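You operate a simulated robot arm through the tools that you are given. There is no shell and no other tool. Be economical: measure what you need, move in short steps, check, and stop when the job is done.

The job below is to be done with a simulated robot arm. You get a single attempt, and the scene is never put back.

JOB
Comb-test the glued square, rinse the comb and lay the dry square crosswise on the glue.
Fine: rinse in the soak tub and put the comb back.
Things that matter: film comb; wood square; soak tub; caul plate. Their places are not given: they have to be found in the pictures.

It is judged by the outcome, as a careful person would: the job done as asked, and still so three seconds after it is handed in. It fails if anything else is knocked over, pushed out of place, dropped, spilled or broken.

ROBOT AND FRAMES
A 6-joint arm with a two-finger parallel gripper, fixed in place. Base frame: the origin is at the foot of the arm, x ahead of it, y to its left, z up. Lengths are in m, angles in rad, forces in N, time in s.
Its first joint turns from -1.152 to 1.152 rad. Payload 2.9 kg.
The tool frame sits at the grasp point between the pads (the TCP): z along the fingers, y along the line on which they close. The tips reach 0.03 m beyond it. The gripper opens to 0.11 m. The fingers are 0.02 m wide and 0.01 m thick; the gripper's body (0.048 by 0.112 m) begins 0.055 m behind the TCP.
Orientation is that of the tool frame in the base frame, as a unit quaternion [w, x, y, z]. With the fingers straight down and closing along the base's y, the tool's x points along the base's -x, its y along +y and its z along -z.

CONTROLS
- The arm moves only by the tool jog_arm. Its arguments are lists of equal length, an entry for each row: "delta_pos": the shift along the tool's x, y, z in m, a list of three; "turn": the turn, a rotation vector about the tool's x, y, z in rad, a list of three; "fingers": the opening, from 0 (shut) to 1 (fully open). In form: {"delta_pos": [[dx, dy, dz], ...], "turn": [[rx, ry, rz], ...], "fingers": [fingers, ...]}. A call has 1 to 10 rows; each row shifts and turns the commanded pose from where the row before left it, along the tool's axes as they then stand. Each row takes 0.2 s and may step no farther than 0.05 m and 0.15 rad from the row before; otherwise, or with a gripper value out of range, the whole call is refused. A pose out of reach is approached as far as the arm can. The call stops where the force on the tool passes 40 N (or 10 N more than at its start, if that is more) or the arm is blocked; 0.2 s more then pass. Each finger travels about 0.108 m/s and halts on what it meets, pressing with about 37 N; the grip force reading is that of the motor and also rises with nothing between the fingers. The clock runs only during rows and for 0.2 s after the last one: add rows that do not move to give the fingers time. The reply holds the time, the measured pose of the TCP, the force on the tool along the base axes, the opening and the grip force, in the units named above and with some noise, and new pictures: "views" is both (left out), scene, wrist or none.
- Cameras (640 x 400 px; columns grow to the right, rows downward): "scene" is fixed at [0.0866, 0.4391, 1.3868]; the picture's right is [-0.68, -0.73, 0.00], its down [-0.39, 0.36, -0.85] and it looks along [0.62, -0.58, -0.53] (base axes); focal length 357 px, centre (320, 200). "wrist" rides on the gripper at [-0.036, 0, -0.057] in the tool frame; the picture's right is [0.00, -1.00, 0.00], its down [0.97, 0.00, -0.24] and it looks along [0.24, 0.00, 0.97] (tool axes); focal length 218 px, centre (320, 200).
- probe_pixels(camera, pixels): for up to 12 pixels [column, row] of the newest picture of that camera ("zoom" is the newest enlarged one), the place [x, y, z] in the base frame of the surface seen there, good to about 0.003 m. The clock stands still meanwhile.
- inspect(camera, box): a new picture of the part [left, top, right, bottom] of that camera's present view, enlarged. The clock stands still meanwhile.
- finish_job(): hands the job in; it is judged then, once.

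Work in short steps. Measure before you move; look again where a grasp or a placing could have gone wrong, and mend it. You have 80 turns and 120 pictures in all, those below and enlarged ones among them. Open the gripper and draw the arm clear of the work before you hand the job in, unless the task says otherwise; then end with one line.

The tools are called after "Request:" as a command line: name --argument value ..., lists and objects as JSON in quotes. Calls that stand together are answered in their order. jog_arm: Moves the arm, as the interface text tells. Its arguments: {"type":"object","properties":{"delta_pos":{"type":"array","items":{"type":"array","items":{"type":"number"}}},"turn":{"type":"array","items":{"type":"array","items":{"type":"number"}}},"fingers":{"type":"array","items":{"type":"number"}},"views":{"type":"string","enum":["both","scene","wrist","none"]}},"required":["delta_pos","turn","fingers"]} The other tools are called the same way: probe_pixels (camera, pixels) gives the place of the surface under pixels of a picture; inspect (camera, box) takes an enlarged picture of a part of a camera's view; finish_job () hands the job in.

At the start:

```text
time: 0.0
tool_pos: [0.3999, -0.2571, 1.1388]
tcp_rot: [0.0, 0.001, 1.0, 0.0]
ft_force: [0.2, -0.5, 1.5]
opening: 0.1103
grip_force: 0.1
```

scene: 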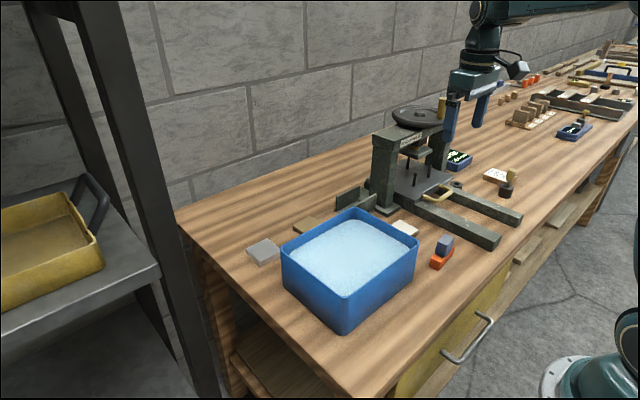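
wrist: 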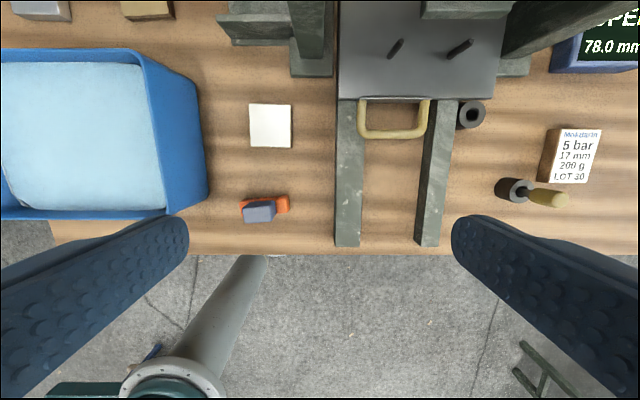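

I see a blue tub at scene (350,260), a press at (410,160), a white square at (405,229), and an orange/blue item at (442,250). I'll enlarge these to identify them.

Request:
inspect --camera "scene" --box '[230, 90, 550, 290]'

Request:
inspect --camera "wrist" --box '[0, 0, 320, 240]'

Request:
inspect --camera "wrist" --box '[320, 0, 640, 240]'

Request:
inspect --camera "scene" --box '[440, 40, 640, 200]'

```text
2.00 times, centred on (390, 190) of scene
```

zoom: 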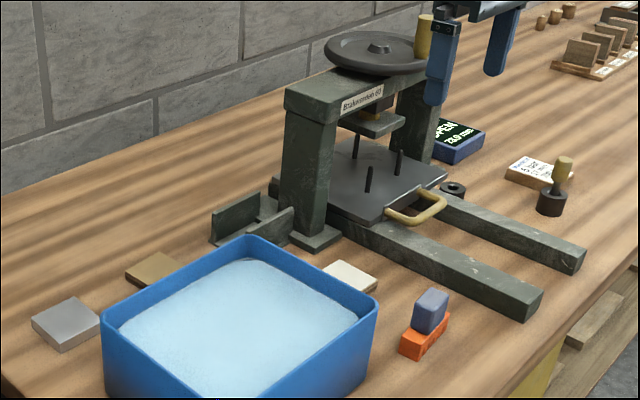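

```text
1.67 times, centred on (160, 120) of wrist
```

zoom: 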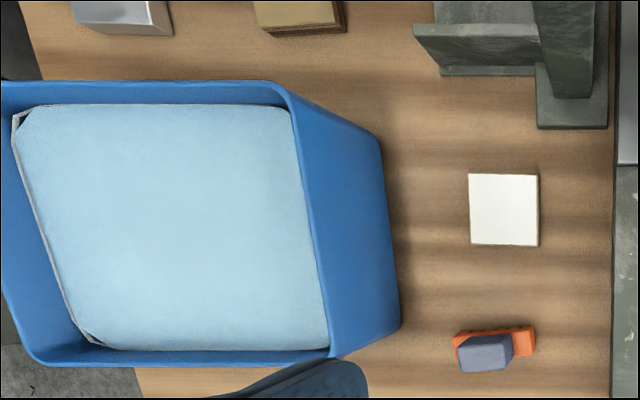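

```text
1.67 times, centred on (480, 120) of wrist
```

zoom: 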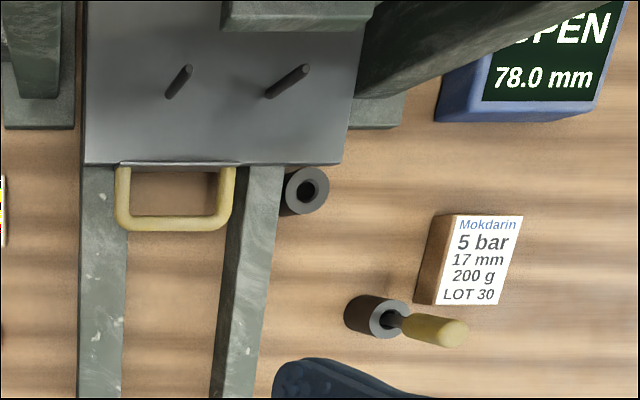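

```text
2.50 times, centred on (540, 120) of scene
```

zoom: 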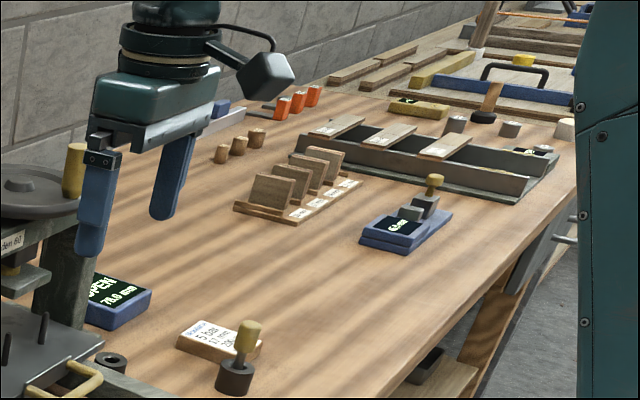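

Next I measure the tub, the white square, the comb-like item, and the brown and grey squares.

Request:
probe_pixels --camera "wrist" --pixels '[[250, 105], [290, 105], [250, 146], [291, 147], [258, 214], [281, 203], [262, 204], [145, 8], [40, 8], [80, 130], [300, 230], [236, 38]]'

Request:
probe_pixels --camera "scene" --pixels '[[445, 240], [440, 262], [404, 229], [308, 224], [263, 251], [345, 296], [418, 243], [350, 208], [282, 250], [350, 250], [405, 232], [415, 233]]'

```text
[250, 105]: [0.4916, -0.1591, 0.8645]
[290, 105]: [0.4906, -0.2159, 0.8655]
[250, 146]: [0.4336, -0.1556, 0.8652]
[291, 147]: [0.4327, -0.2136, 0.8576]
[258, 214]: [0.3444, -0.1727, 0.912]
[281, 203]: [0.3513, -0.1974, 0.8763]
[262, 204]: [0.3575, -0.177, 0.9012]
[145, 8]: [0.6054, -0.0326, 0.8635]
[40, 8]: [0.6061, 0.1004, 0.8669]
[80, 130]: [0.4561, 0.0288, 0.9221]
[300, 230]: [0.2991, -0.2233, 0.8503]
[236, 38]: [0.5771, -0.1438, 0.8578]
```

```text
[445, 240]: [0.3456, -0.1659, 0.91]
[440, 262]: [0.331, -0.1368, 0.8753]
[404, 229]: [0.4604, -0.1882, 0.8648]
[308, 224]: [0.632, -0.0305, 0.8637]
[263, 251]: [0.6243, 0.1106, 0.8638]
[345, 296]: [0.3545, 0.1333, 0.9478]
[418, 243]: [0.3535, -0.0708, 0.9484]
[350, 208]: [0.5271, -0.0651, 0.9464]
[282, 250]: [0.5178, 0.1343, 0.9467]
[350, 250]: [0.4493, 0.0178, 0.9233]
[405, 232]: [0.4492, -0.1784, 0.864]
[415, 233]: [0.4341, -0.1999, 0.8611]
```

The work top is at about z 0.85. I move over to the tub side (+x, +y) to see the squares better, which also tests the reach.

Request:
jog_arm --delta_pos '[[-0.03, 0.04, 0], [-0.03, 0.04, 0], [-0.03, 0.04, 0], [-0.03, 0.04, 0], [-0.03, 0.04, 0]]' --turn '[[0, 0, 0], [0, 0, 0], [0, 0, 0], [0, 0, 0], [0, 0, 0]]' --fingers '[1, 1, 1, 1, 1]'

```text
time: 1.2
tool_pos: [0.5467, -0.0544, 1.139]
tcp_rot: [0.0, 0.0, 1.0, 0.0]
ft_force: [0.3, -0.3, 0.3]
opening: 0.1099
grip_force: 0.1
```

scene: 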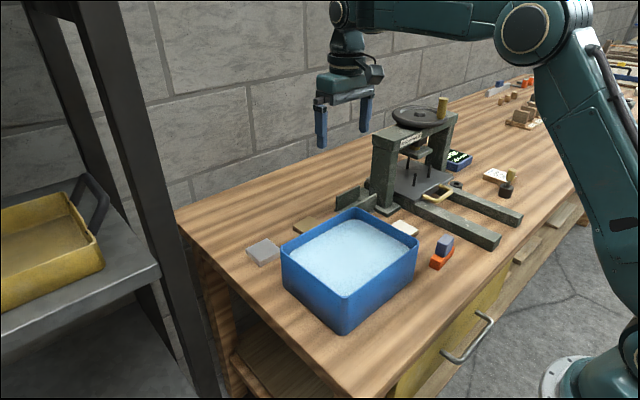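
wrist: 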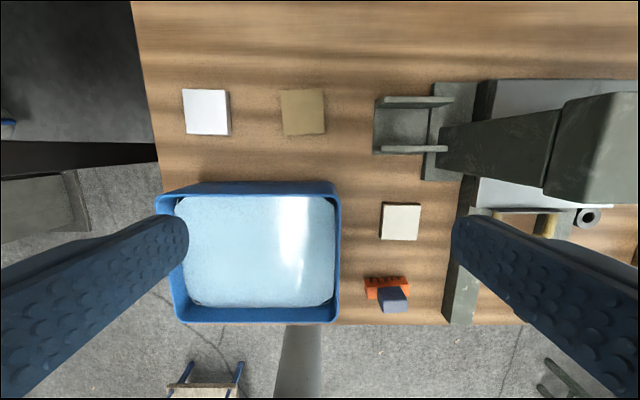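

Reach is fine. I enlarge the squares and the comb.

Request:
inspect --camera "wrist" --box '[160, 60, 460, 180]'

Request:
inspect --camera "wrist" --box '[350, 190, 450, 320]'

Request:
inspect --camera "scene" --box '[380, 205, 470, 275]'

Request:
probe_pixels --camera "wrist" --pixels '[[285, 92], [323, 91], [283, 133], [323, 132], [184, 91], [229, 132], [387, 207], [418, 207], [385, 238], [416, 238], [368, 282], [404, 280]]'

```text
2.13 times, centred on (310, 120) of wrist
```

zoom: 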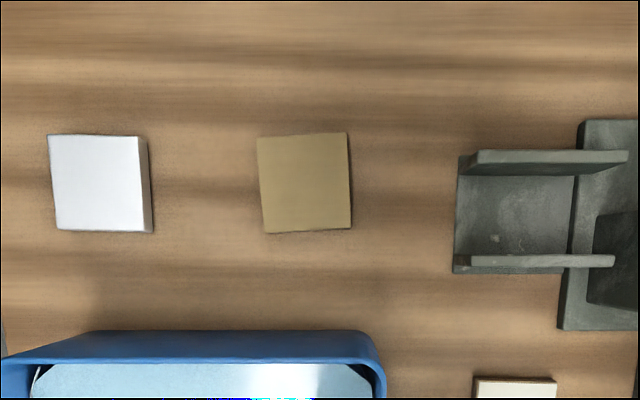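

```text
3.08 times, centred on (400, 255) of wrist
```

zoom: 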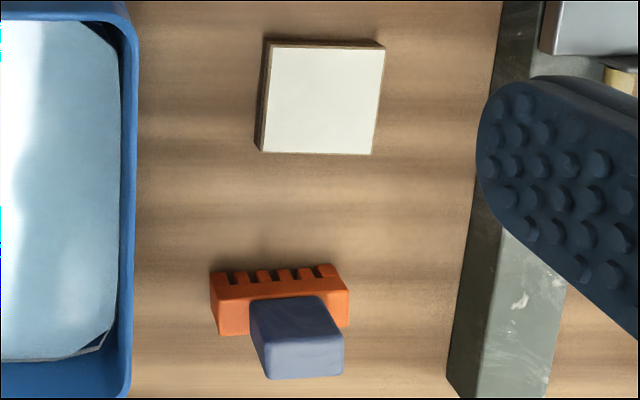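

```text
5.71 times, centred on (425, 240) of scene
```

zoom: 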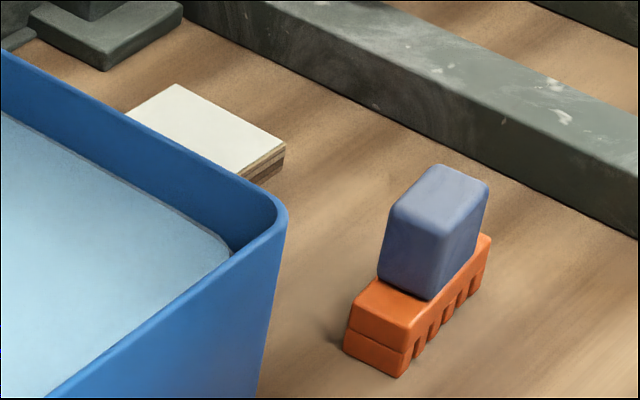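

```text
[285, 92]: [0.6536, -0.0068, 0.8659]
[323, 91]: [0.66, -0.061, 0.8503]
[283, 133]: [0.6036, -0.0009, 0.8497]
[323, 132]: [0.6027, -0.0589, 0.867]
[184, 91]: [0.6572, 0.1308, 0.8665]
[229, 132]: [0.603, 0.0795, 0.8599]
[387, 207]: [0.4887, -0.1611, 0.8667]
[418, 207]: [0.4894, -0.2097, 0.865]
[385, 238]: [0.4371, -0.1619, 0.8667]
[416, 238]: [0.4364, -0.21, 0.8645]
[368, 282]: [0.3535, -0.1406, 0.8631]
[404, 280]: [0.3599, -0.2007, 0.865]
```

The comb stands on its teeth with a blue-grey handle on top, and the brown square looks like the dry one. I go closer to read its grain.

Request:
jog_arm --delta_pos '[[-0.03, 0.025, 0.03], [-0.03, 0.025, 0.03], [-0.01, 0, 0.045], [0, 0, 0.03]]' --turn '[[0, 0, 0], [0, 0, 0], [0, 0, 0], [0, 0, 0]]' --fingers '[1, 1, 1, 1]' --views "wrist"

```text
time: 2.2
tool_pos: [0.6177, -0.0065, 1.0025]
tcp_rot: [0.0, 0.0, 1.0, 0.0]
ft_force: [0.0, 0.4, -0.5]
opening: 0.1098
grip_force: 0.0
```

wrist: 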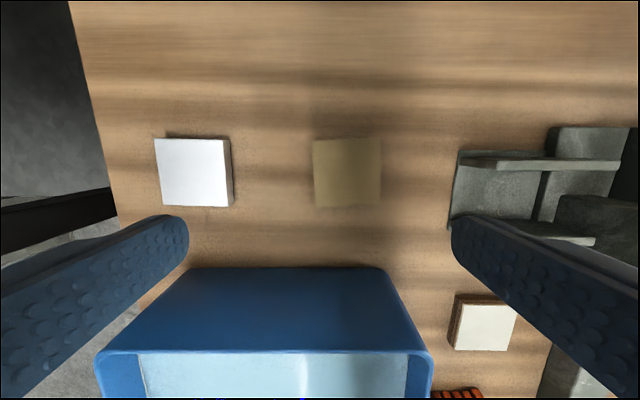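

Request:
inspect --camera "wrist" --box '[290, 120, 400, 220]'

Request:
inspect --camera "wrist" --box '[435, 280, 535, 360]'

Request:
inspect --camera "scene" --box '[285, 205, 345, 245]'

Request:
probe_pixels --camera "wrist" --pixels '[[316, 144], [378, 142], [317, 202], [376, 202], [347, 170], [160, 142], [200, 170], [225, 202], [460, 344], [513, 310], [400, 240]]'

```text
4.00 times, centred on (345, 170) of wrist
```

zoom: 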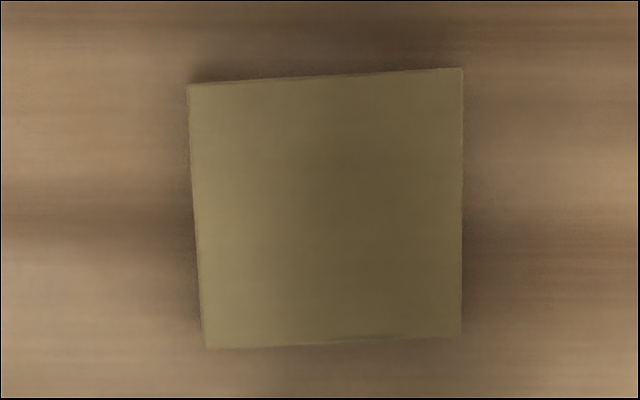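

```text
5.00 times, centred on (485, 320) of wrist
```

zoom: 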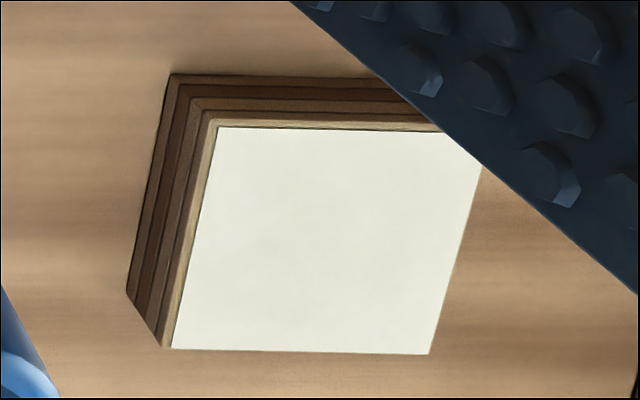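

```text
10.00 times, centred on (315, 225) of scene
```

zoom: 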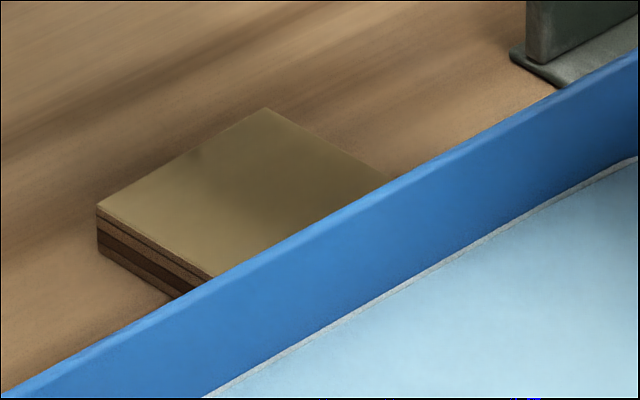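

```text
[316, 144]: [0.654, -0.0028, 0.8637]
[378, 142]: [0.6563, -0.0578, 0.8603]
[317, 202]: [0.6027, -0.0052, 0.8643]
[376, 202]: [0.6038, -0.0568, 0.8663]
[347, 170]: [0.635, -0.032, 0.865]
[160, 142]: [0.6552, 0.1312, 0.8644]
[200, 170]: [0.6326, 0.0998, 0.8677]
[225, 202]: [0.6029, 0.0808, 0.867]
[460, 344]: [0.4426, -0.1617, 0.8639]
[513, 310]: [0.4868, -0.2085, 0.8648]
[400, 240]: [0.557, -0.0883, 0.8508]
```

I need a closer look at the grain, so I descend beside the brown square, staying above it.

Request:
jog_arm --delta_pos '[[-0.025, 0.0, 0.02], [-0.025, 0.0, 0.03]]' --turn '[[0, 0, 0], [0, 0, 0]]' --fingers '[1, 1]' --views "none"

Request:
inspect --camera "wrist" --box '[300, 160, 440, 300]'

```text
time: 2.8
tool_pos: [0.6682, -0.0065, 0.9541]
tcp_rot: [0.001, 0.0, 1.0, 0.0]
ft_force: [0.5, 0.1, 0.5]
opening: 0.11
grip_force: 0.1
```

```text
2.86 times, centred on (370, 230) of wrist
```

zoom: 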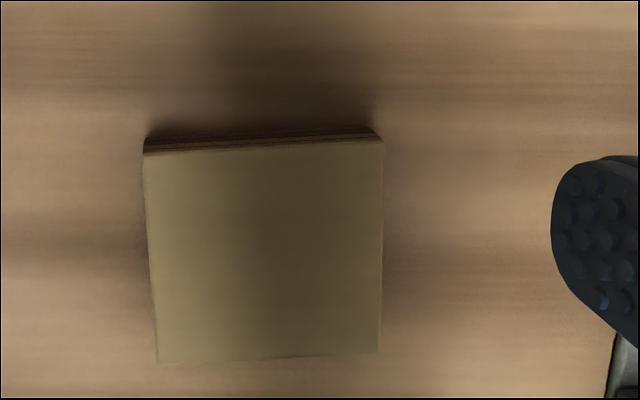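

Request:
inspect --camera "wrist" --box '[328, 186, 388, 242]'

Request:
inspect --camera "scene" --box '[295, 213, 325, 233]'

Request:
inspect --camera "scene" --box '[390, 215, 426, 239]'

```text
7.14 times, centred on (358, 214) of wrist
```

zoom: 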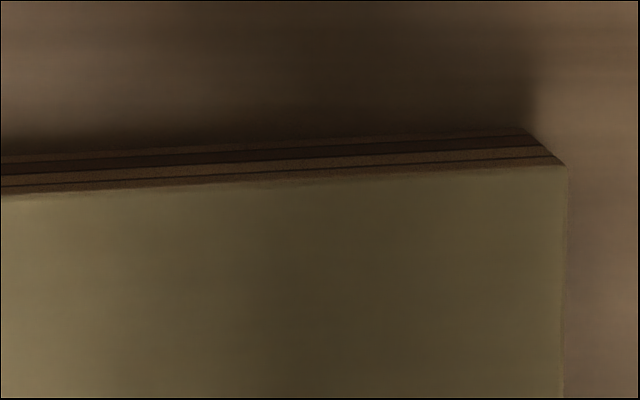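

```text
16.00 times, centred on (310, 223) of scene
```

zoom: 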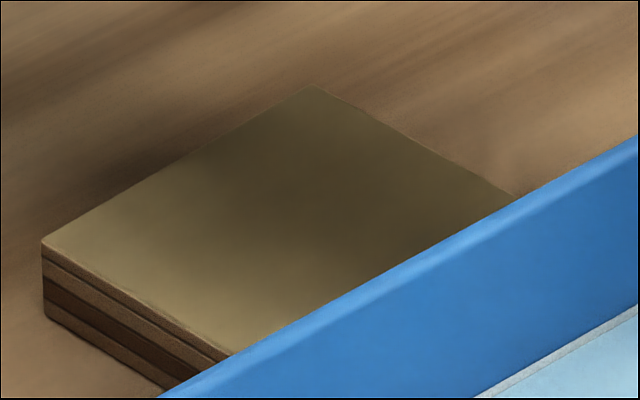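

```text
16.00 times, centred on (408, 227) of scene
```

zoom: 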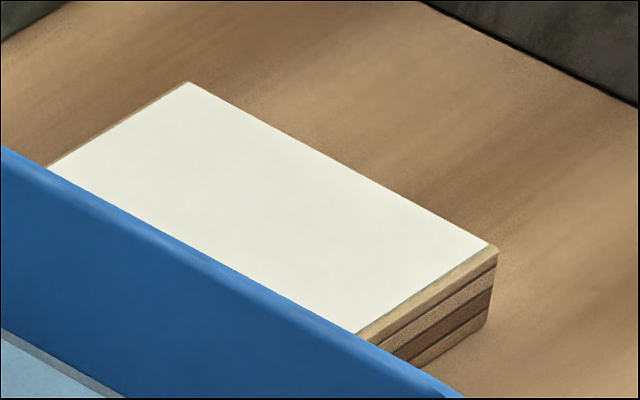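

Grain on the brown top looks faintly along y (image-horizontal). I go over to the glued square to compare its edges: up, back in x, then sideways.

Request:
jog_arm --delta_pos '[[0, 0, -0.05], [0.03, 0, -0.04], [0.045, 0, 0], [0.045, -0.02, 0], [0.045, -0.02, 0], [0.02, -0.045, 0], [0, -0.045, 0], [0, -0.04, 0.03], [0, 0, 0.045]]' --turn '[[0, 0, 0], [0, 0, 0], [0, 0, 0], [0, 0, 0], [0, 0, 0], [0, 0, 0], [0, 0, 0], [0, 0, 0], [0, 0, 0]]' --fingers '[1, 1, 1, 1, 1, 1, 1, 1, 1]' --views "both"

Request:
inspect --camera "wrist" --box '[240, 130, 400, 290]'

```text
time: 4.8
tool_pos: [0.4836, -0.1753, 0.9679]
tcp_rot: [0.0, 0.0, 1.0, 0.0]
ft_force: [-0.4, 0.1, -0.2]
opening: 0.1099
grip_force: 0.0
```

scene: 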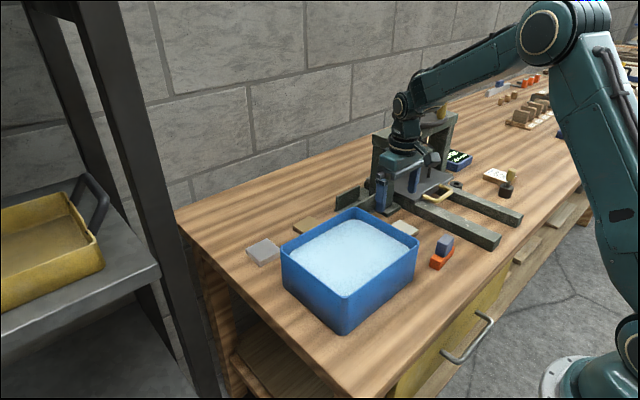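
wrist: 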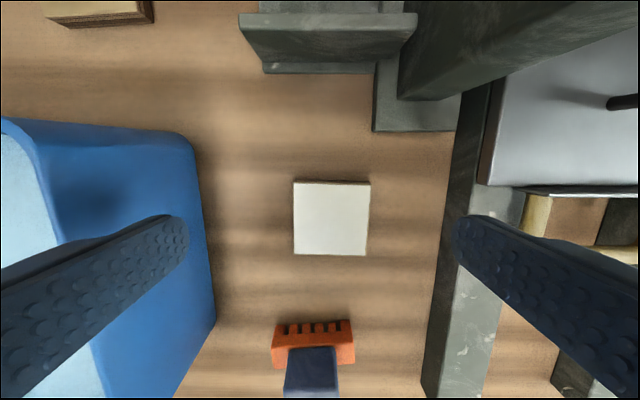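

```text
2.50 times, centred on (320, 210) of wrist
```

zoom: 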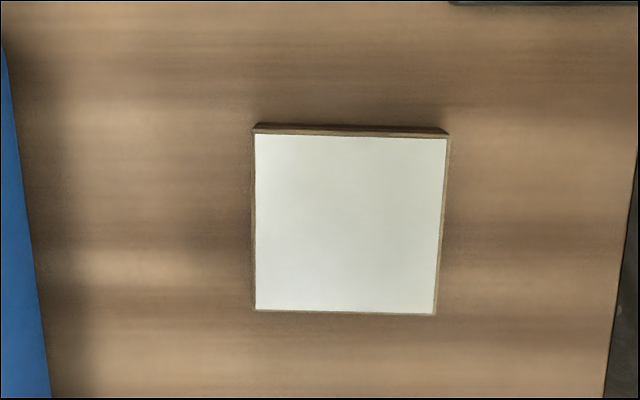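

Request:
inspect --camera "wrist" --box '[286, 172, 326, 197]'

Request:
inspect --camera "wrist" --box '[40, 0, 168, 30]'

Request:
inspect --camera "wrist" --box '[255, 300, 375, 400]'

Request:
probe_pixels --camera "wrist" --pixels '[[288, 350], [332, 347], [289, 380], [335, 380], [275, 345], [351, 340], [297, 186], [367, 187], [366, 251], [298, 251], [430, 110], [440, 330]]'

```text
16.00 times, centred on (306, 184) of wrist
```

zoom: 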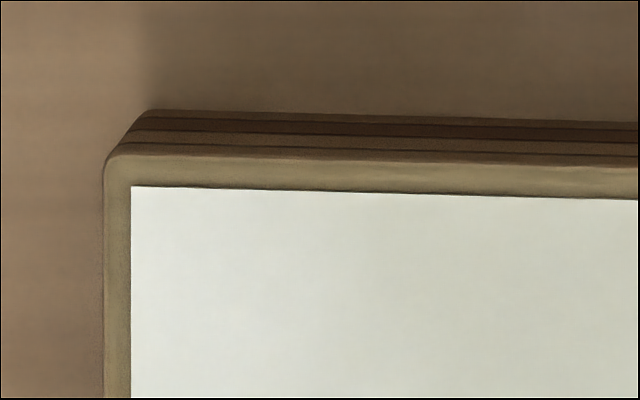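

```text
5.00 times, centred on (104, 15) of wrist
```

zoom: 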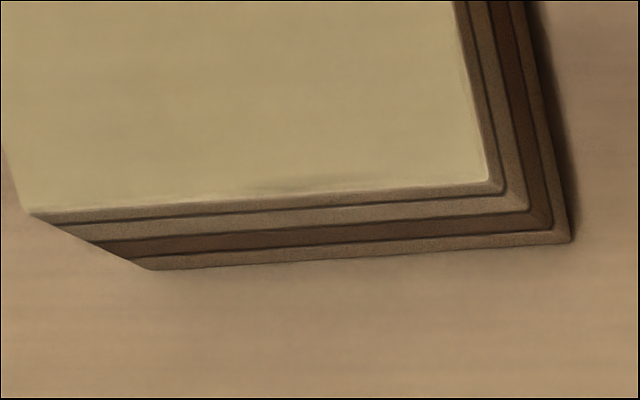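

```text
4.00 times, centred on (315, 350) of wrist
```

zoom: 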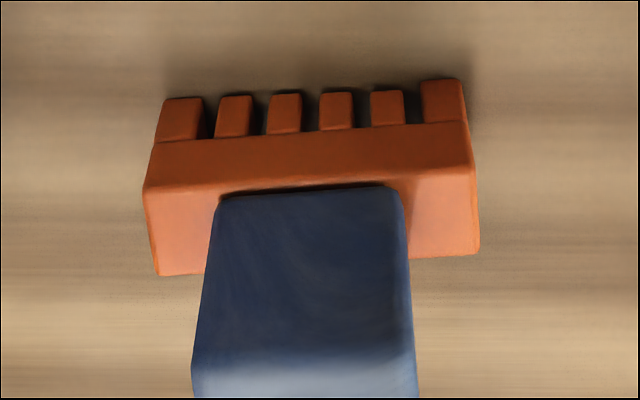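

```text
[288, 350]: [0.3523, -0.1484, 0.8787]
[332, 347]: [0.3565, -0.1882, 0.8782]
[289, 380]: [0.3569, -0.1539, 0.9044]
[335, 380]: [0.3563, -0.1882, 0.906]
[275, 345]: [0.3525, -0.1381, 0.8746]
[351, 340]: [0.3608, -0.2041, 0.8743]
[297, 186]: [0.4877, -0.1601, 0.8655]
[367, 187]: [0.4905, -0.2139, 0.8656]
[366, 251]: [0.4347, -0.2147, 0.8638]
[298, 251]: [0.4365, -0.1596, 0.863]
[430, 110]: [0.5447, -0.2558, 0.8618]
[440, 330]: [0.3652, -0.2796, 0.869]
```

All edges show identical plies; the face grain runs along y on both squares, so the dry square must be turned by 90°. Glued square centre is about (0.463,-0.187). Now I move above the comb at about (0.346,-0.17) to measure it.

Request:
jog_arm --delta_pos '[[0.03, 0, -0.03], [0.045, 0.005, 0], [0.045, 0, 0], [0.018, 0, 0]]' --turn '[[0, 0, 0], [0, 0, -0.03], [0, 0, -0.03], [0, 0, 0]]' --fingers '[1, 1, 1, 0.8]'

Request:
inspect --camera "wrist" --box '[250, 160, 390, 290]'

```text
time: 5.8
tool_pos: [0.3452, -0.1744, 0.9976]
tcp_rot: [0.0, -0.031, 1.0, 0.0]
ft_force: [-0.5, 0.5, 0.3]
opening: 0.088
grip_force: 0.2
```

scene: 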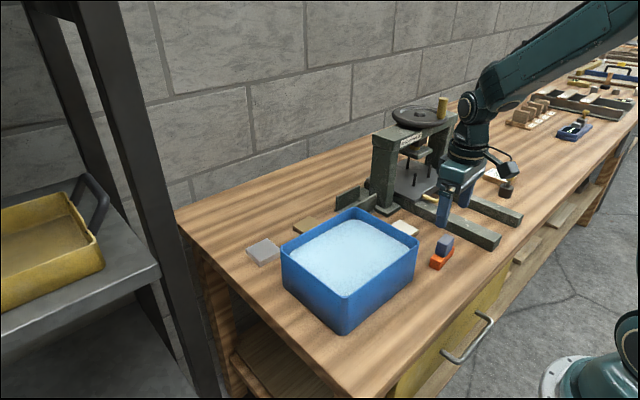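
wrist: 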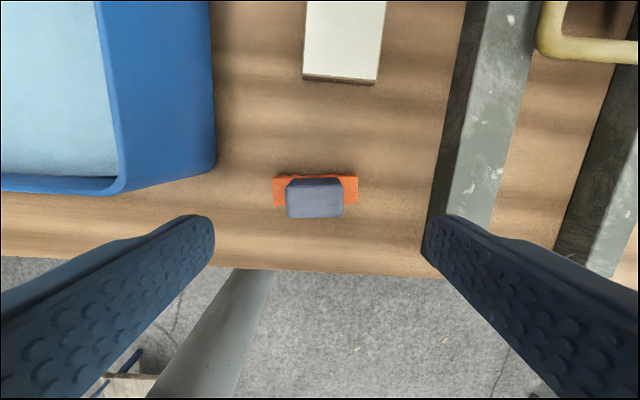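

```text
3.08 times, centred on (320, 225) of wrist
```

zoom: 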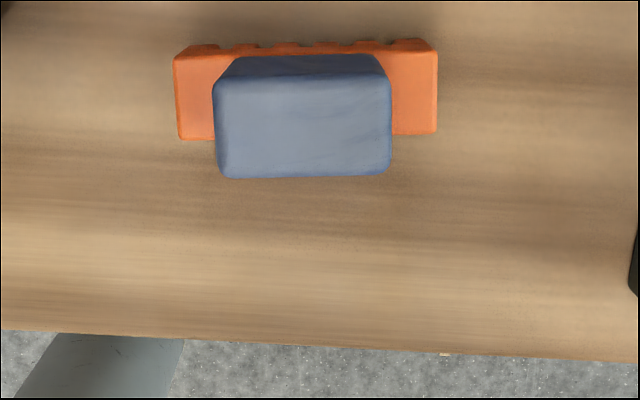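

Request:
probe_pixels --camera "wrist" --pixels '[[289, 187], [341, 187], [289, 214], [341, 213], [315, 200], [276, 180], [355, 179], [278, 203], [355, 202]]'

```text
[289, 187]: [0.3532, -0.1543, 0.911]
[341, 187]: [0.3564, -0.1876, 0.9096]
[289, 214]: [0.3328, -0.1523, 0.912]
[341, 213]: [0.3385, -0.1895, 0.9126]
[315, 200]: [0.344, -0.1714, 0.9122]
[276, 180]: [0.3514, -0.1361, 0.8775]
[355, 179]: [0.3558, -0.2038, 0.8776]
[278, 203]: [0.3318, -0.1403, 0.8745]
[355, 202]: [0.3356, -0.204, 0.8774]
```

Handle centre is (0.345,-0.171), its top at 0.912 and the body top at 0.877. I descend to TCP z 0.914 and grip the handle.

Request:
jog_arm --delta_pos '[[0, 0.003, 0.03], [0, 0, 0.03], [0, 0, 0.023], [0, 0, 0], [0, 0, 0], [0, 0, 0], [0, 0, 0]]' --turn '[[0, 0, -0.015], [0, 0, 0], [0, 0, 0], [0, 0, 0], [0, 0, 0], [0, 0, 0], [0, 0, 0]]' --fingers '[0.8, 0.8, 0.8, 0.3, 0.2, 0.2, 0.2]'

```text
time: 7.4
tool_pos: [0.3457, -0.1708, 0.9157]
tcp_rot: [0.0, -0.038, 0.999, 0.0]
ft_force: [-0.8, 1.2, 0.4]
opening: 0.0393
grip_force: 37.1
```

scene: 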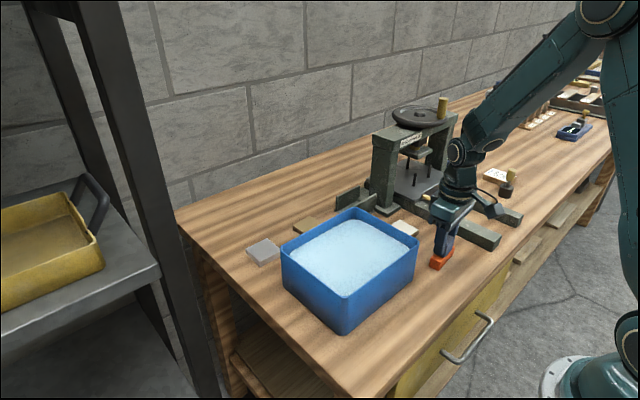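
wrist: 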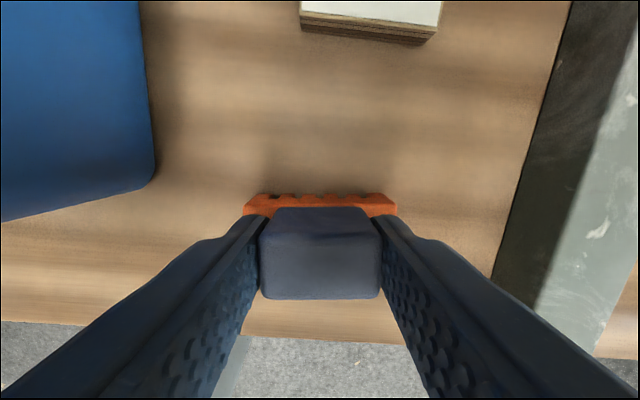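

Handle is gripped (opening 0.039). I lift and carry the comb over the glued square's centre (0.463,-0.187), aligning it to the square.

Request:
jog_arm --delta_pos '[[0, 0, -0.03], [0, 0, -0.025], [-0.04, -0.004, 0], [-0.04, -0.005, 0], [-0.0374, -0.0042, 0], [0, 0, 0]]' --turn '[[0, 0, 0], [0, 0, 0.1], [0, 0, 0], [0, 0, 0], [0, 0, 0], [0, 0, 0]]' --fingers '[0.2, 0.2, 0.2, 0.2, 0.2, 0.2]'

Request:
inspect --camera "scene" --box '[370, 170, 470, 250]'

```text
time: 8.8
tool_pos: [0.462, -0.1849, 0.9698]
tcp_rot: [-0.001, 0.012, 1.0, 0.0]
ft_force: [0.0, -0.1, 0.1]
opening: 0.0393
grip_force: 37.0
```

scene: 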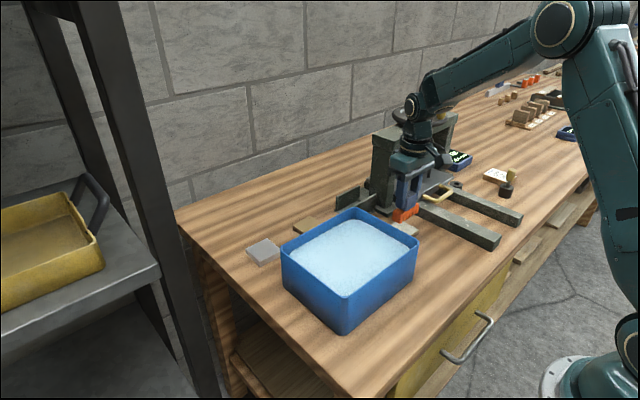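
wrist: 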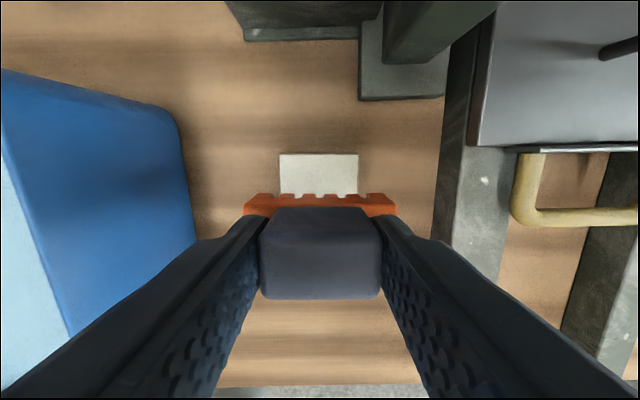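

```text
5.00 times, centred on (420, 210) of scene
```

zoom: 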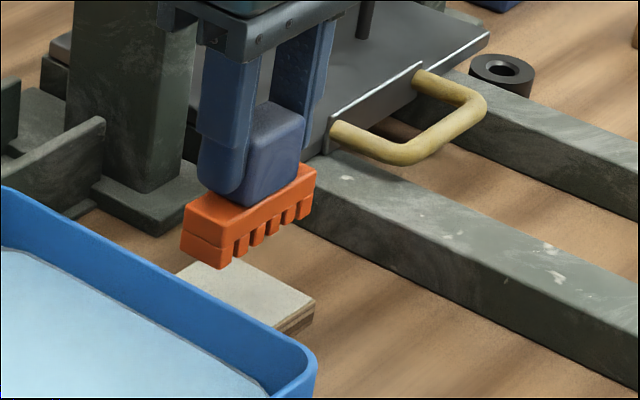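

Comb is centred on the square (column 319). I lower it 0.034, then in small steps until the force shows contact.

Request:
jog_arm --delta_pos '[[0, 0, 0.02], [0, 0, 0.014], [0, 0, 0.002], [0, 0, 0]]' --turn '[[0, 0, 0], [0, 0, 0], [0, 0, 0], [0, 0, 0]]' --fingers '[0.2, 0.2, 0.2, 0.2]' --views "wrist"

```text
time: 9.8
tool_pos: [0.4626, -0.1868, 0.9339]
tcp_rot: [-0.001, 0.012, 1.0, 0.0]
ft_force: [0.3, -0.6, -0.7]
opening: 0.0393
grip_force: 36.5
```

wrist: 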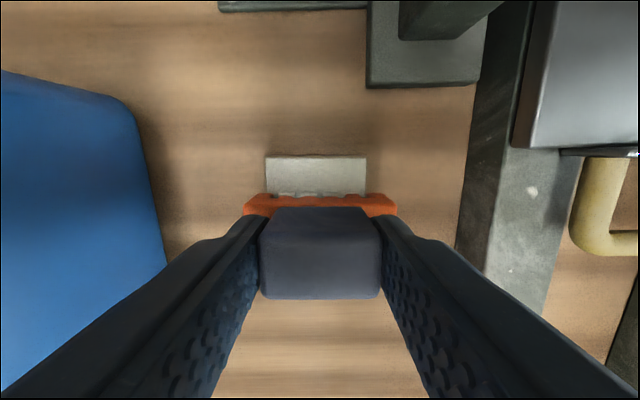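

No contact yet; I step down 1 mm at a time.

Request:
jog_arm --delta_pos '[[0, 0, 0.001], [0, 0, 0.001], [0, 0, 0.001], [0, 0, 0]]' --turn '[[0, 0, 0], [0, 0, 0], [0, 0, 0], [0, 0, 0]]' --fingers '[0.2, 0.2, 0.2, 0.2]' --views "none"

Request:
inspect --camera "scene" --box '[385, 195, 445, 245]'

```text
time: 10.8
tool_pos: [0.4641, -0.1879, 0.9313]
tcp_rot: [0.0, 0.012, 1.0, 0.0]
ft_force: [-0.3, 0.2, 0.1]
opening: 0.0393
grip_force: 37.4
```

```text
8.00 times, centred on (415, 220) of scene
```

zoom: 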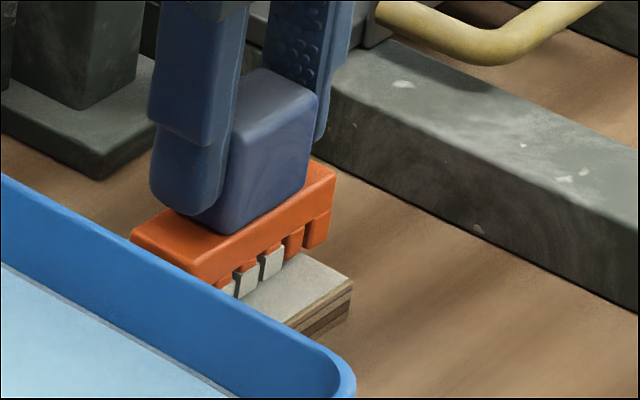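

The teeth now carry glue. I press slightly further so the comb seats on the square.

Request:
jog_arm --delta_pos '[[0, 0, 0.001], [0, 0, 0], [0, 0, 0.001], [0, 0, 0], [0, 0, 0]]' --turn '[[0, 0, 0], [0, 0, 0], [0, 0, 0], [0, 0, 0], [0, 0, 0]]' --fingers '[0.2, 0.2, 0.2, 0.2, 0.2]' --views "none"

Request:
inspect --camera "scene" --box '[385, 195, 445, 245]'

```text
time: 12.0
tool_pos: [0.4626, -0.1884, 0.9303]
tcp_rot: [-0.001, 0.012, 1.0, 0.0]
ft_force: [0.2, -0.5, -1.1]
opening: 0.0394
grip_force: 36.5
```

```text
8.00 times, centred on (415, 220) of scene
```

zoom: 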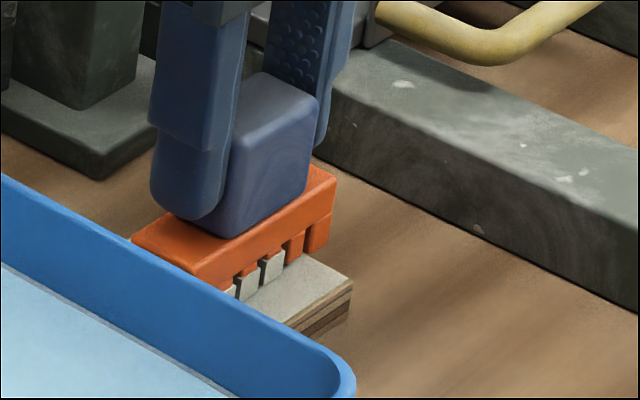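

Request:
jog_arm --delta_pos '[[0, 0, 0.001], [0, 0, 0], [0, 0, 0.001], [0, 0, 0]]' --turn '[[0, 0, 0], [0, 0, 0], [0, 0, 0], [0, 0, 0]]' --fingers '[0.2, 0.2, 0.2, 0.2]' --views "none"

Request:
inspect --camera "scene" --box '[385, 195, 445, 245]'

```text
time: 13.0
tool_pos: [0.4638, -0.1867, 0.9311]
tcp_rot: [0.002, 0.013, 1.0, -0.001]
ft_force: [-3.5, 0.9, 21.7]
opening: 0.039
grip_force: 36.9
```

```text
8.00 times, centred on (415, 220) of scene
```

zoom: 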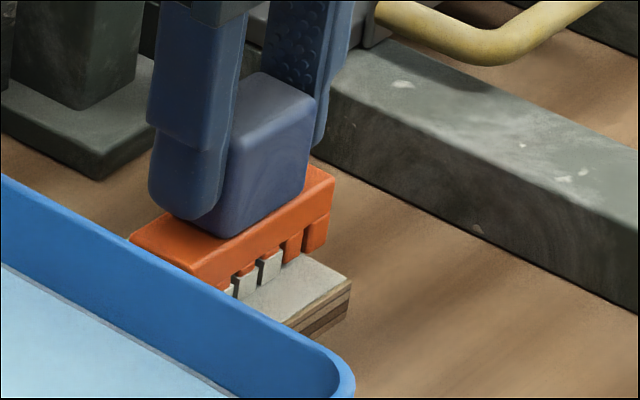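

Firm contact at 21.7 N: the comb test is done. I lift straight up well above the tub rim (0.947) and look.

Request:
jog_arm --delta_pos '[[0, 0, -0.004], [0, 0, -0.01], [0, 0, -0.03], [0, 0, -0.04], [0, 0, -0.035]]' --turn '[[0, 0, 0], [0, 0, 0], [0, 0, 0], [0, 0, 0], [0, 0, 0]]' --fingers '[0.2, 0.2, 0.2, 0.2, 0.2]' --views "wrist"

Request:
inspect --camera "scene" --box '[370, 150, 470, 250]'

```text
time: 14.2
tool_pos: [0.462, -0.1893, 1.0476]
tcp_rot: [-0.001, 0.012, 1.0, 0.001]
ft_force: [0.0, 0.3, -0.6]
opening: 0.0393
grip_force: 37.3
```

wrist: 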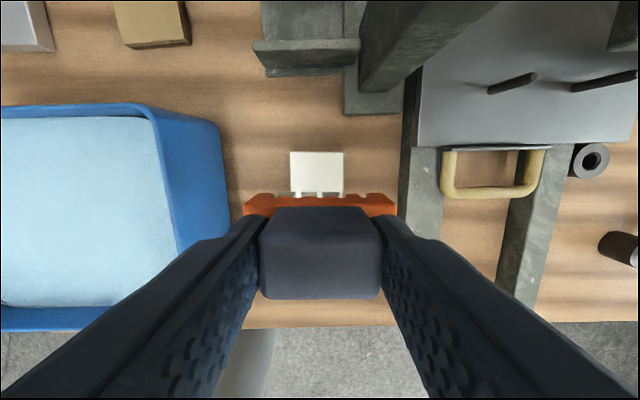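

```text
4.00 times, centred on (420, 200) of scene
```

zoom: 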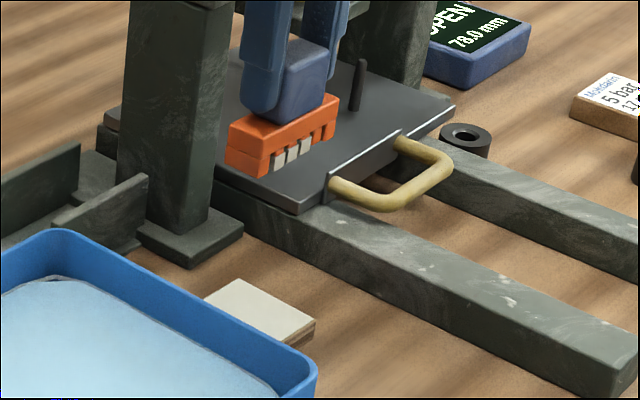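

The film left glue on the middle teeth. I carry the comb above the tub centre (0.44,0.032).

Request:
jog_arm --delta_pos '[[0.005, 0.044, 0], [0.005, 0.044, 0], [0.005, 0.044, 0], [0.006, 0.044, 0], [0.006, 0.044, 0], [0, 0, 0.03], [0, 0, 0]]' --turn '[[0, 0, 0], [0, 0, 0], [0, 0, 0], [0, 0, 0], [0, 0, 0], [0, 0, 0], [0, 0, 0]]' --fingers '[0.2, 0.2, 0.2, 0.2, 0.2, 0.2, 0.2]'

```text
time: 15.8
tool_pos: [0.4407, 0.0342, 1.0173]
tcp_rot: [-0.001, 0.012, 1.0, 0.0]
ft_force: [0.5, -0.6, -0.8]
opening: 0.0393
grip_force: 36.6
```

scene: 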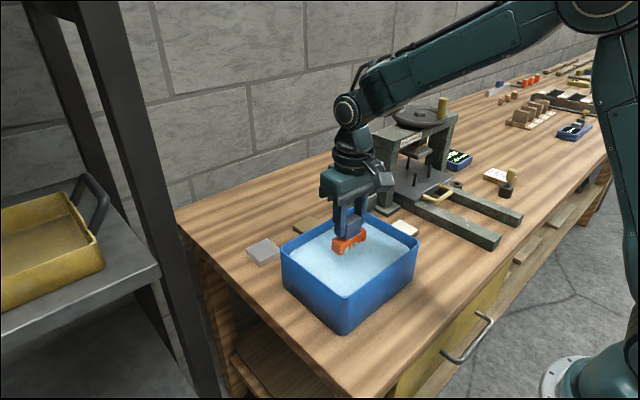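
wrist: 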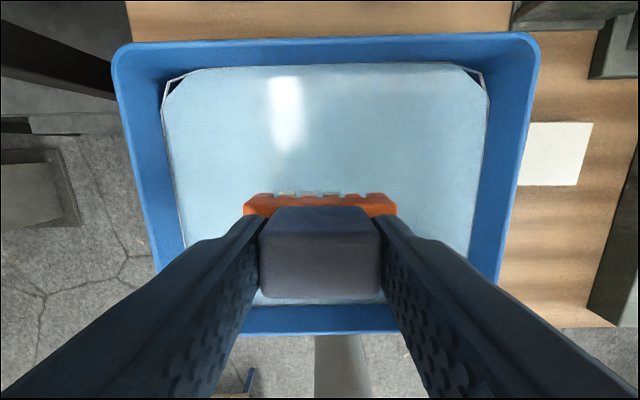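

Comb is over the water (surface about 0.922). I dip the teeth and body, and swish gently.

Request:
jog_arm --delta_pos '[[0, 0, 0.02], [0, 0, 0.02], [0, 0, 0.02], [0.01, 0, 0], [-0.01, 0, 0], [-0.01, 0, 0], [0.01, 0, 0], [0, 0.015, 0], [0, -0.015, 0], [0, 0, 0]]' --turn '[[0, 0, 0], [0, 0, 0], [0, 0, 0], [0, 0, 0], [0, 0, 0], [0, 0, 0], [0, 0, 0], [0, 0, 0], [0, 0, 0], [0, 0, 0]]' --fingers '[0.2, 0.2, 0.2, 0.2, 0.2, 0.2, 0.2, 0.2, 0.2, 0.2]' --views "scene"

Request:
jog_arm --delta_pos '[[0.01, 0, 0], [-0.01, 0, 0], [-0.01, 0, 0], [0.01, 0, 0], [0, 0, 0], [0, 0, -0.02], [0, 0, -0.03], [0, 0, -0.04], [0, 0, 0], [0, 0, 0]]' --turn '[[0, 0, 0], [0, 0, 0], [0, 0, 0], [0, 0, 0], [0, 0, 0], [0, 0, 0], [0, 0, 0], [0, 0, 0], [0, 0, 0], [0, 0, 0]]' --fingers '[0.2, 0.2, 0.2, 0.2, 0.2, 0.2, 0.2, 0.2, 0.2, 0.2]' --views "wrist"

Request:
inspect --camera "scene" --box '[310, 200, 390, 270]'

```text
time: 18.0
tool_pos: [0.4407, 0.0326, 0.9563]
tcp_rot: [0.001, 0.012, 1.0, 0.0]
ft_force: [0.1, -0.3, -0.6]
opening: 0.0392
grip_force: 36.7
```

scene: 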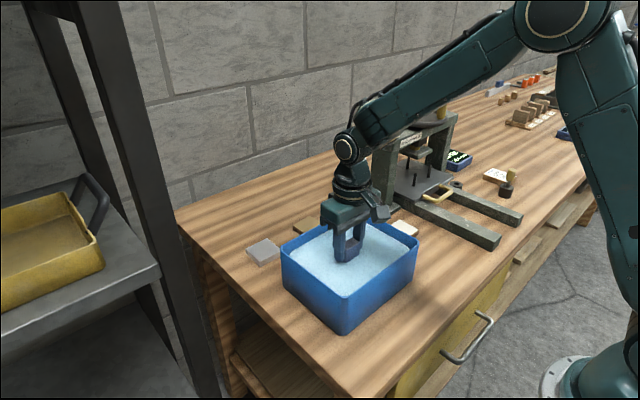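

```text
time: 20.2
tool_pos: [0.4428, 0.0336, 1.0472]
tcp_rot: [0.0, 0.013, 1.0, 0.001]
ft_force: [0.1, 0.3, -0.8]
opening: 0.0393
grip_force: 36.9
```

wrist: 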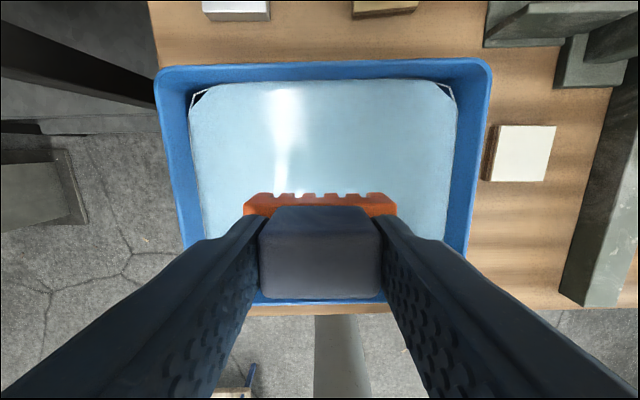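

```text
5.71 times, centred on (350, 235) of scene
```

zoom: 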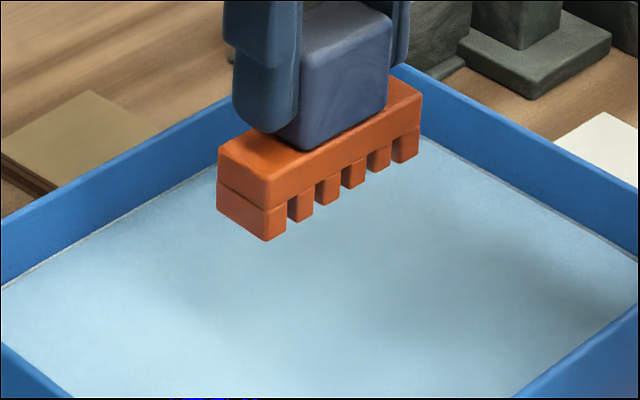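

The comb is clean. I return it to its original spot (0.345,-0.171), avoiding passing over the glue.

Request:
jog_arm --delta_pos '[[0.018, -0.0414, 0], [0.018, -0.0414, 0], [0.018, -0.0414, 0], [0.018, -0.0414, 0], [0.0184, -0.0412, 0], [0, 0, 0.04], [0, 0, 0.04], [0, 0, 0.03], [0, 0, 0]]' --turn '[[0, 0, 0], [0, 0, 0], [0, 0, 0], [0, 0, 0], [0, 0, 0], [0, 0, -0.1], [0, 0, 0], [0, 0, 0], [0, 0, 0]]' --fingers '[0.2, 0.2, 0.2, 0.2, 0.2, 0.2, 0.2, 0.2, 0.2]'

```text
time: 22.2
tool_pos: [0.3468, -0.1719, 0.9365]
tcp_rot: [0.0, -0.037, 0.999, 0.001]
ft_force: [0.6, 0.4, -1.1]
opening: 0.0393
grip_force: 37.5
```

scene: 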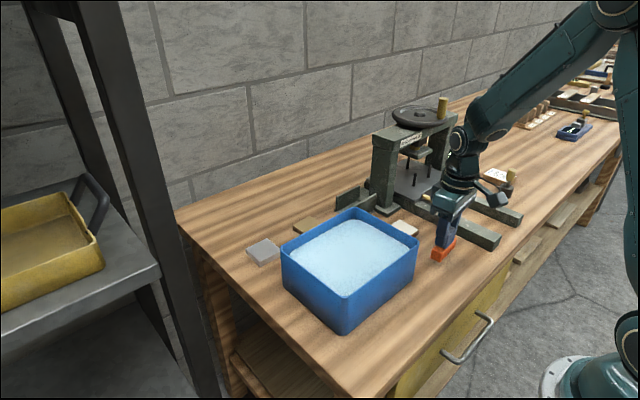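
wrist: 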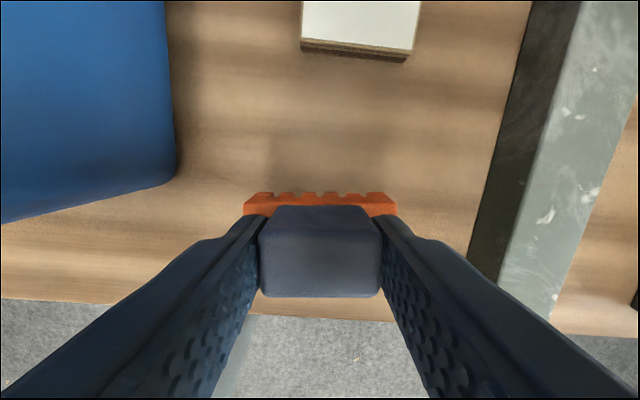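

Comb is level above its place; I lower the last 0.02 gently.

Request:
jog_arm --delta_pos '[[0, 0, 0.012], [0, 0, 0.005], [0, 0, 0.002], [0, 0, 0.001], [0, 0, 0]]' --turn '[[0, 0, 0], [0, 0, 0], [0, 0, 0], [0, 0, 0], [0, 0, 0]]' --fingers '[0.2, 0.2, 0.2, 0.2, 0.2]' --views "none"

```text
time: 23.4
tool_pos: [0.3457, -0.1714, 0.9168]
tcp_rot: [0.001, -0.037, 0.999, 0.0]
ft_force: [-0.2, -0.1, -0.8]
opening: 0.0393
grip_force: 36.8
```

Request:
jog_arm --delta_pos '[[0, 0, 0.001], [0, 0, 0], [0, 0, 0.001], [0, 0, 0]]' --turn '[[0, 0, 0], [0, 0, 0], [0, 0, 0], [0, 0, 0]]' --fingers '[0.2, 0.2, 0.2, 0.2]' --views "none"

```text
time: 24.4
tool_pos: [0.347, -0.1714, 0.9159]
tcp_rot: [0.0, -0.037, 0.999, 0.001]
ft_force: [-1.2, -0.9, 4.6]
opening: 0.0391
grip_force: 36.6
```

Contact with the bench (4.6 N). I open moderately and rise straight up.

Request:
jog_arm --delta_pos '[[0, 0, 0], [0, 0, 0], [0, 0, 0], [0, 0, -0.03], [0, 0, -0.045], [0, 0, -0.045], [0, 0, -0.03]]' --turn '[[0, 0, 0], [0, 0, 0], [0, 0, 0], [0, 0, 0], [0, 0, 0], [0, 0, 0], [0, 0, 0]]' --fingers '[0.5, 0.7, 0.7, 0.7, 0.7, 0.7, 0.7]'

Request:
probe_pixels --camera "wrist" --pixels '[[320, 190], [300, 120]]'

```text
time: 26.0
tool_pos: [0.3462, -0.1713, 1.0647]
tcp_rot: [0.0, -0.037, 0.999, 0.0]
ft_force: [0.3, -0.2, 0.1]
opening: 0.0769
grip_force: 0.0
```

scene: 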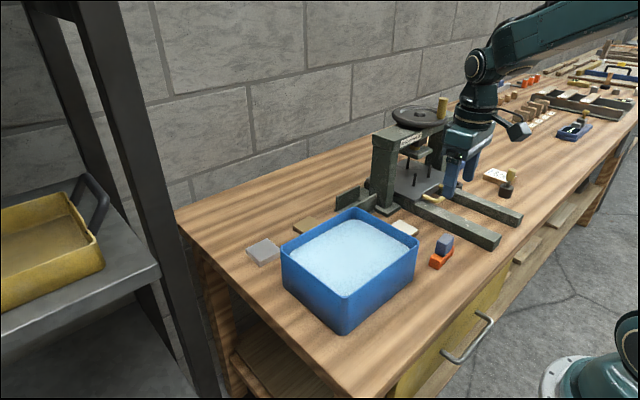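
wrist: 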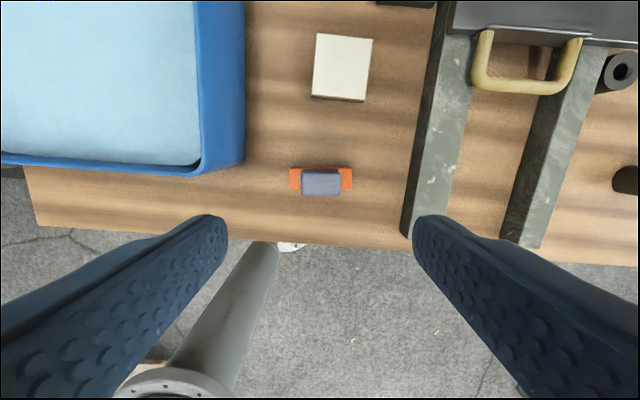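

```text
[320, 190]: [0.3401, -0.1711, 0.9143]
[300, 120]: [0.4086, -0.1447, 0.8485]
```

Comb is back in place. Now to the dry square at about (0.63,-0.031): align to its yaw (~0.05) and hover above at z 0.955.

Request:
jog_arm --delta_pos '[[0, 0, 0], [-0.0415, 0.01795, 0], [-0.0415, 0.01795, 0], [-0.0415, 0.01795, 0], [-0.0415, 0.01795, 0], [-0.0415, 0.01795, 0], [-0.0415, 0.01795, 0], [-0.0415, 0.01795, 0], [0, 0, 0.045], [0, 0, 0.045]]' --turn '[[0, 0, 0.026], [0, 0, 0], [0, 0, 0], [0, 0, 0], [0, 0, 0], [0, 0, 0], [0, 0, 0], [0, 0, 0], [0, 0, 0], [0, 0, 0]]' --fingers '[0.8, 0.8, 0.8, 0.8, 0.8, 0.8, 0.8, 0.8, 0.8, 0.8]' --views "wrist"

Request:
inspect --camera "wrist" --box '[260, 150, 380, 270]'

```text
time: 28.2
tool_pos: [0.6299, -0.0309, 0.9733]
tcp_rot: [0.0, -0.024, 1.0, 0.0]
ft_force: [0.1, -0.7, -0.6]
opening: 0.088
grip_force: 0.0
```

wrist: 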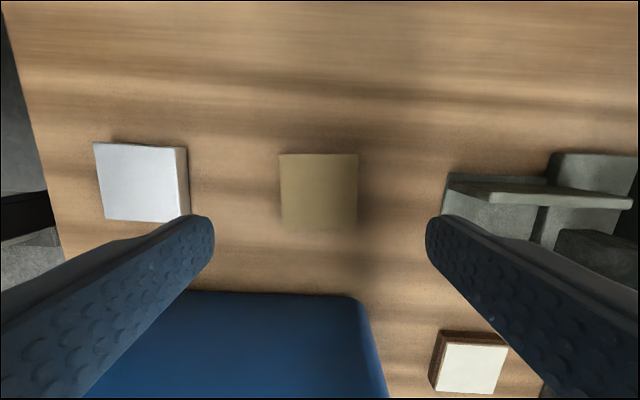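

```text
3.33 times, centred on (320, 210) of wrist
```

zoom: 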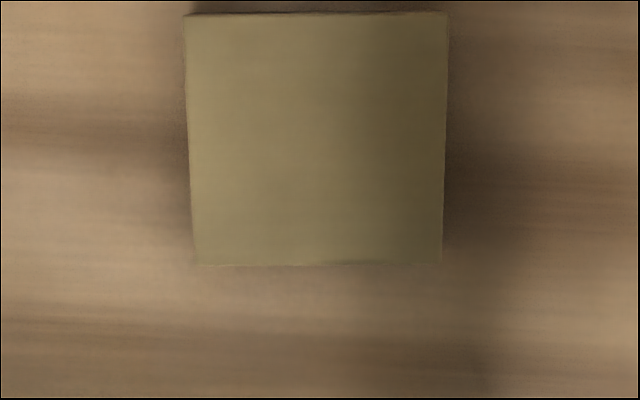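

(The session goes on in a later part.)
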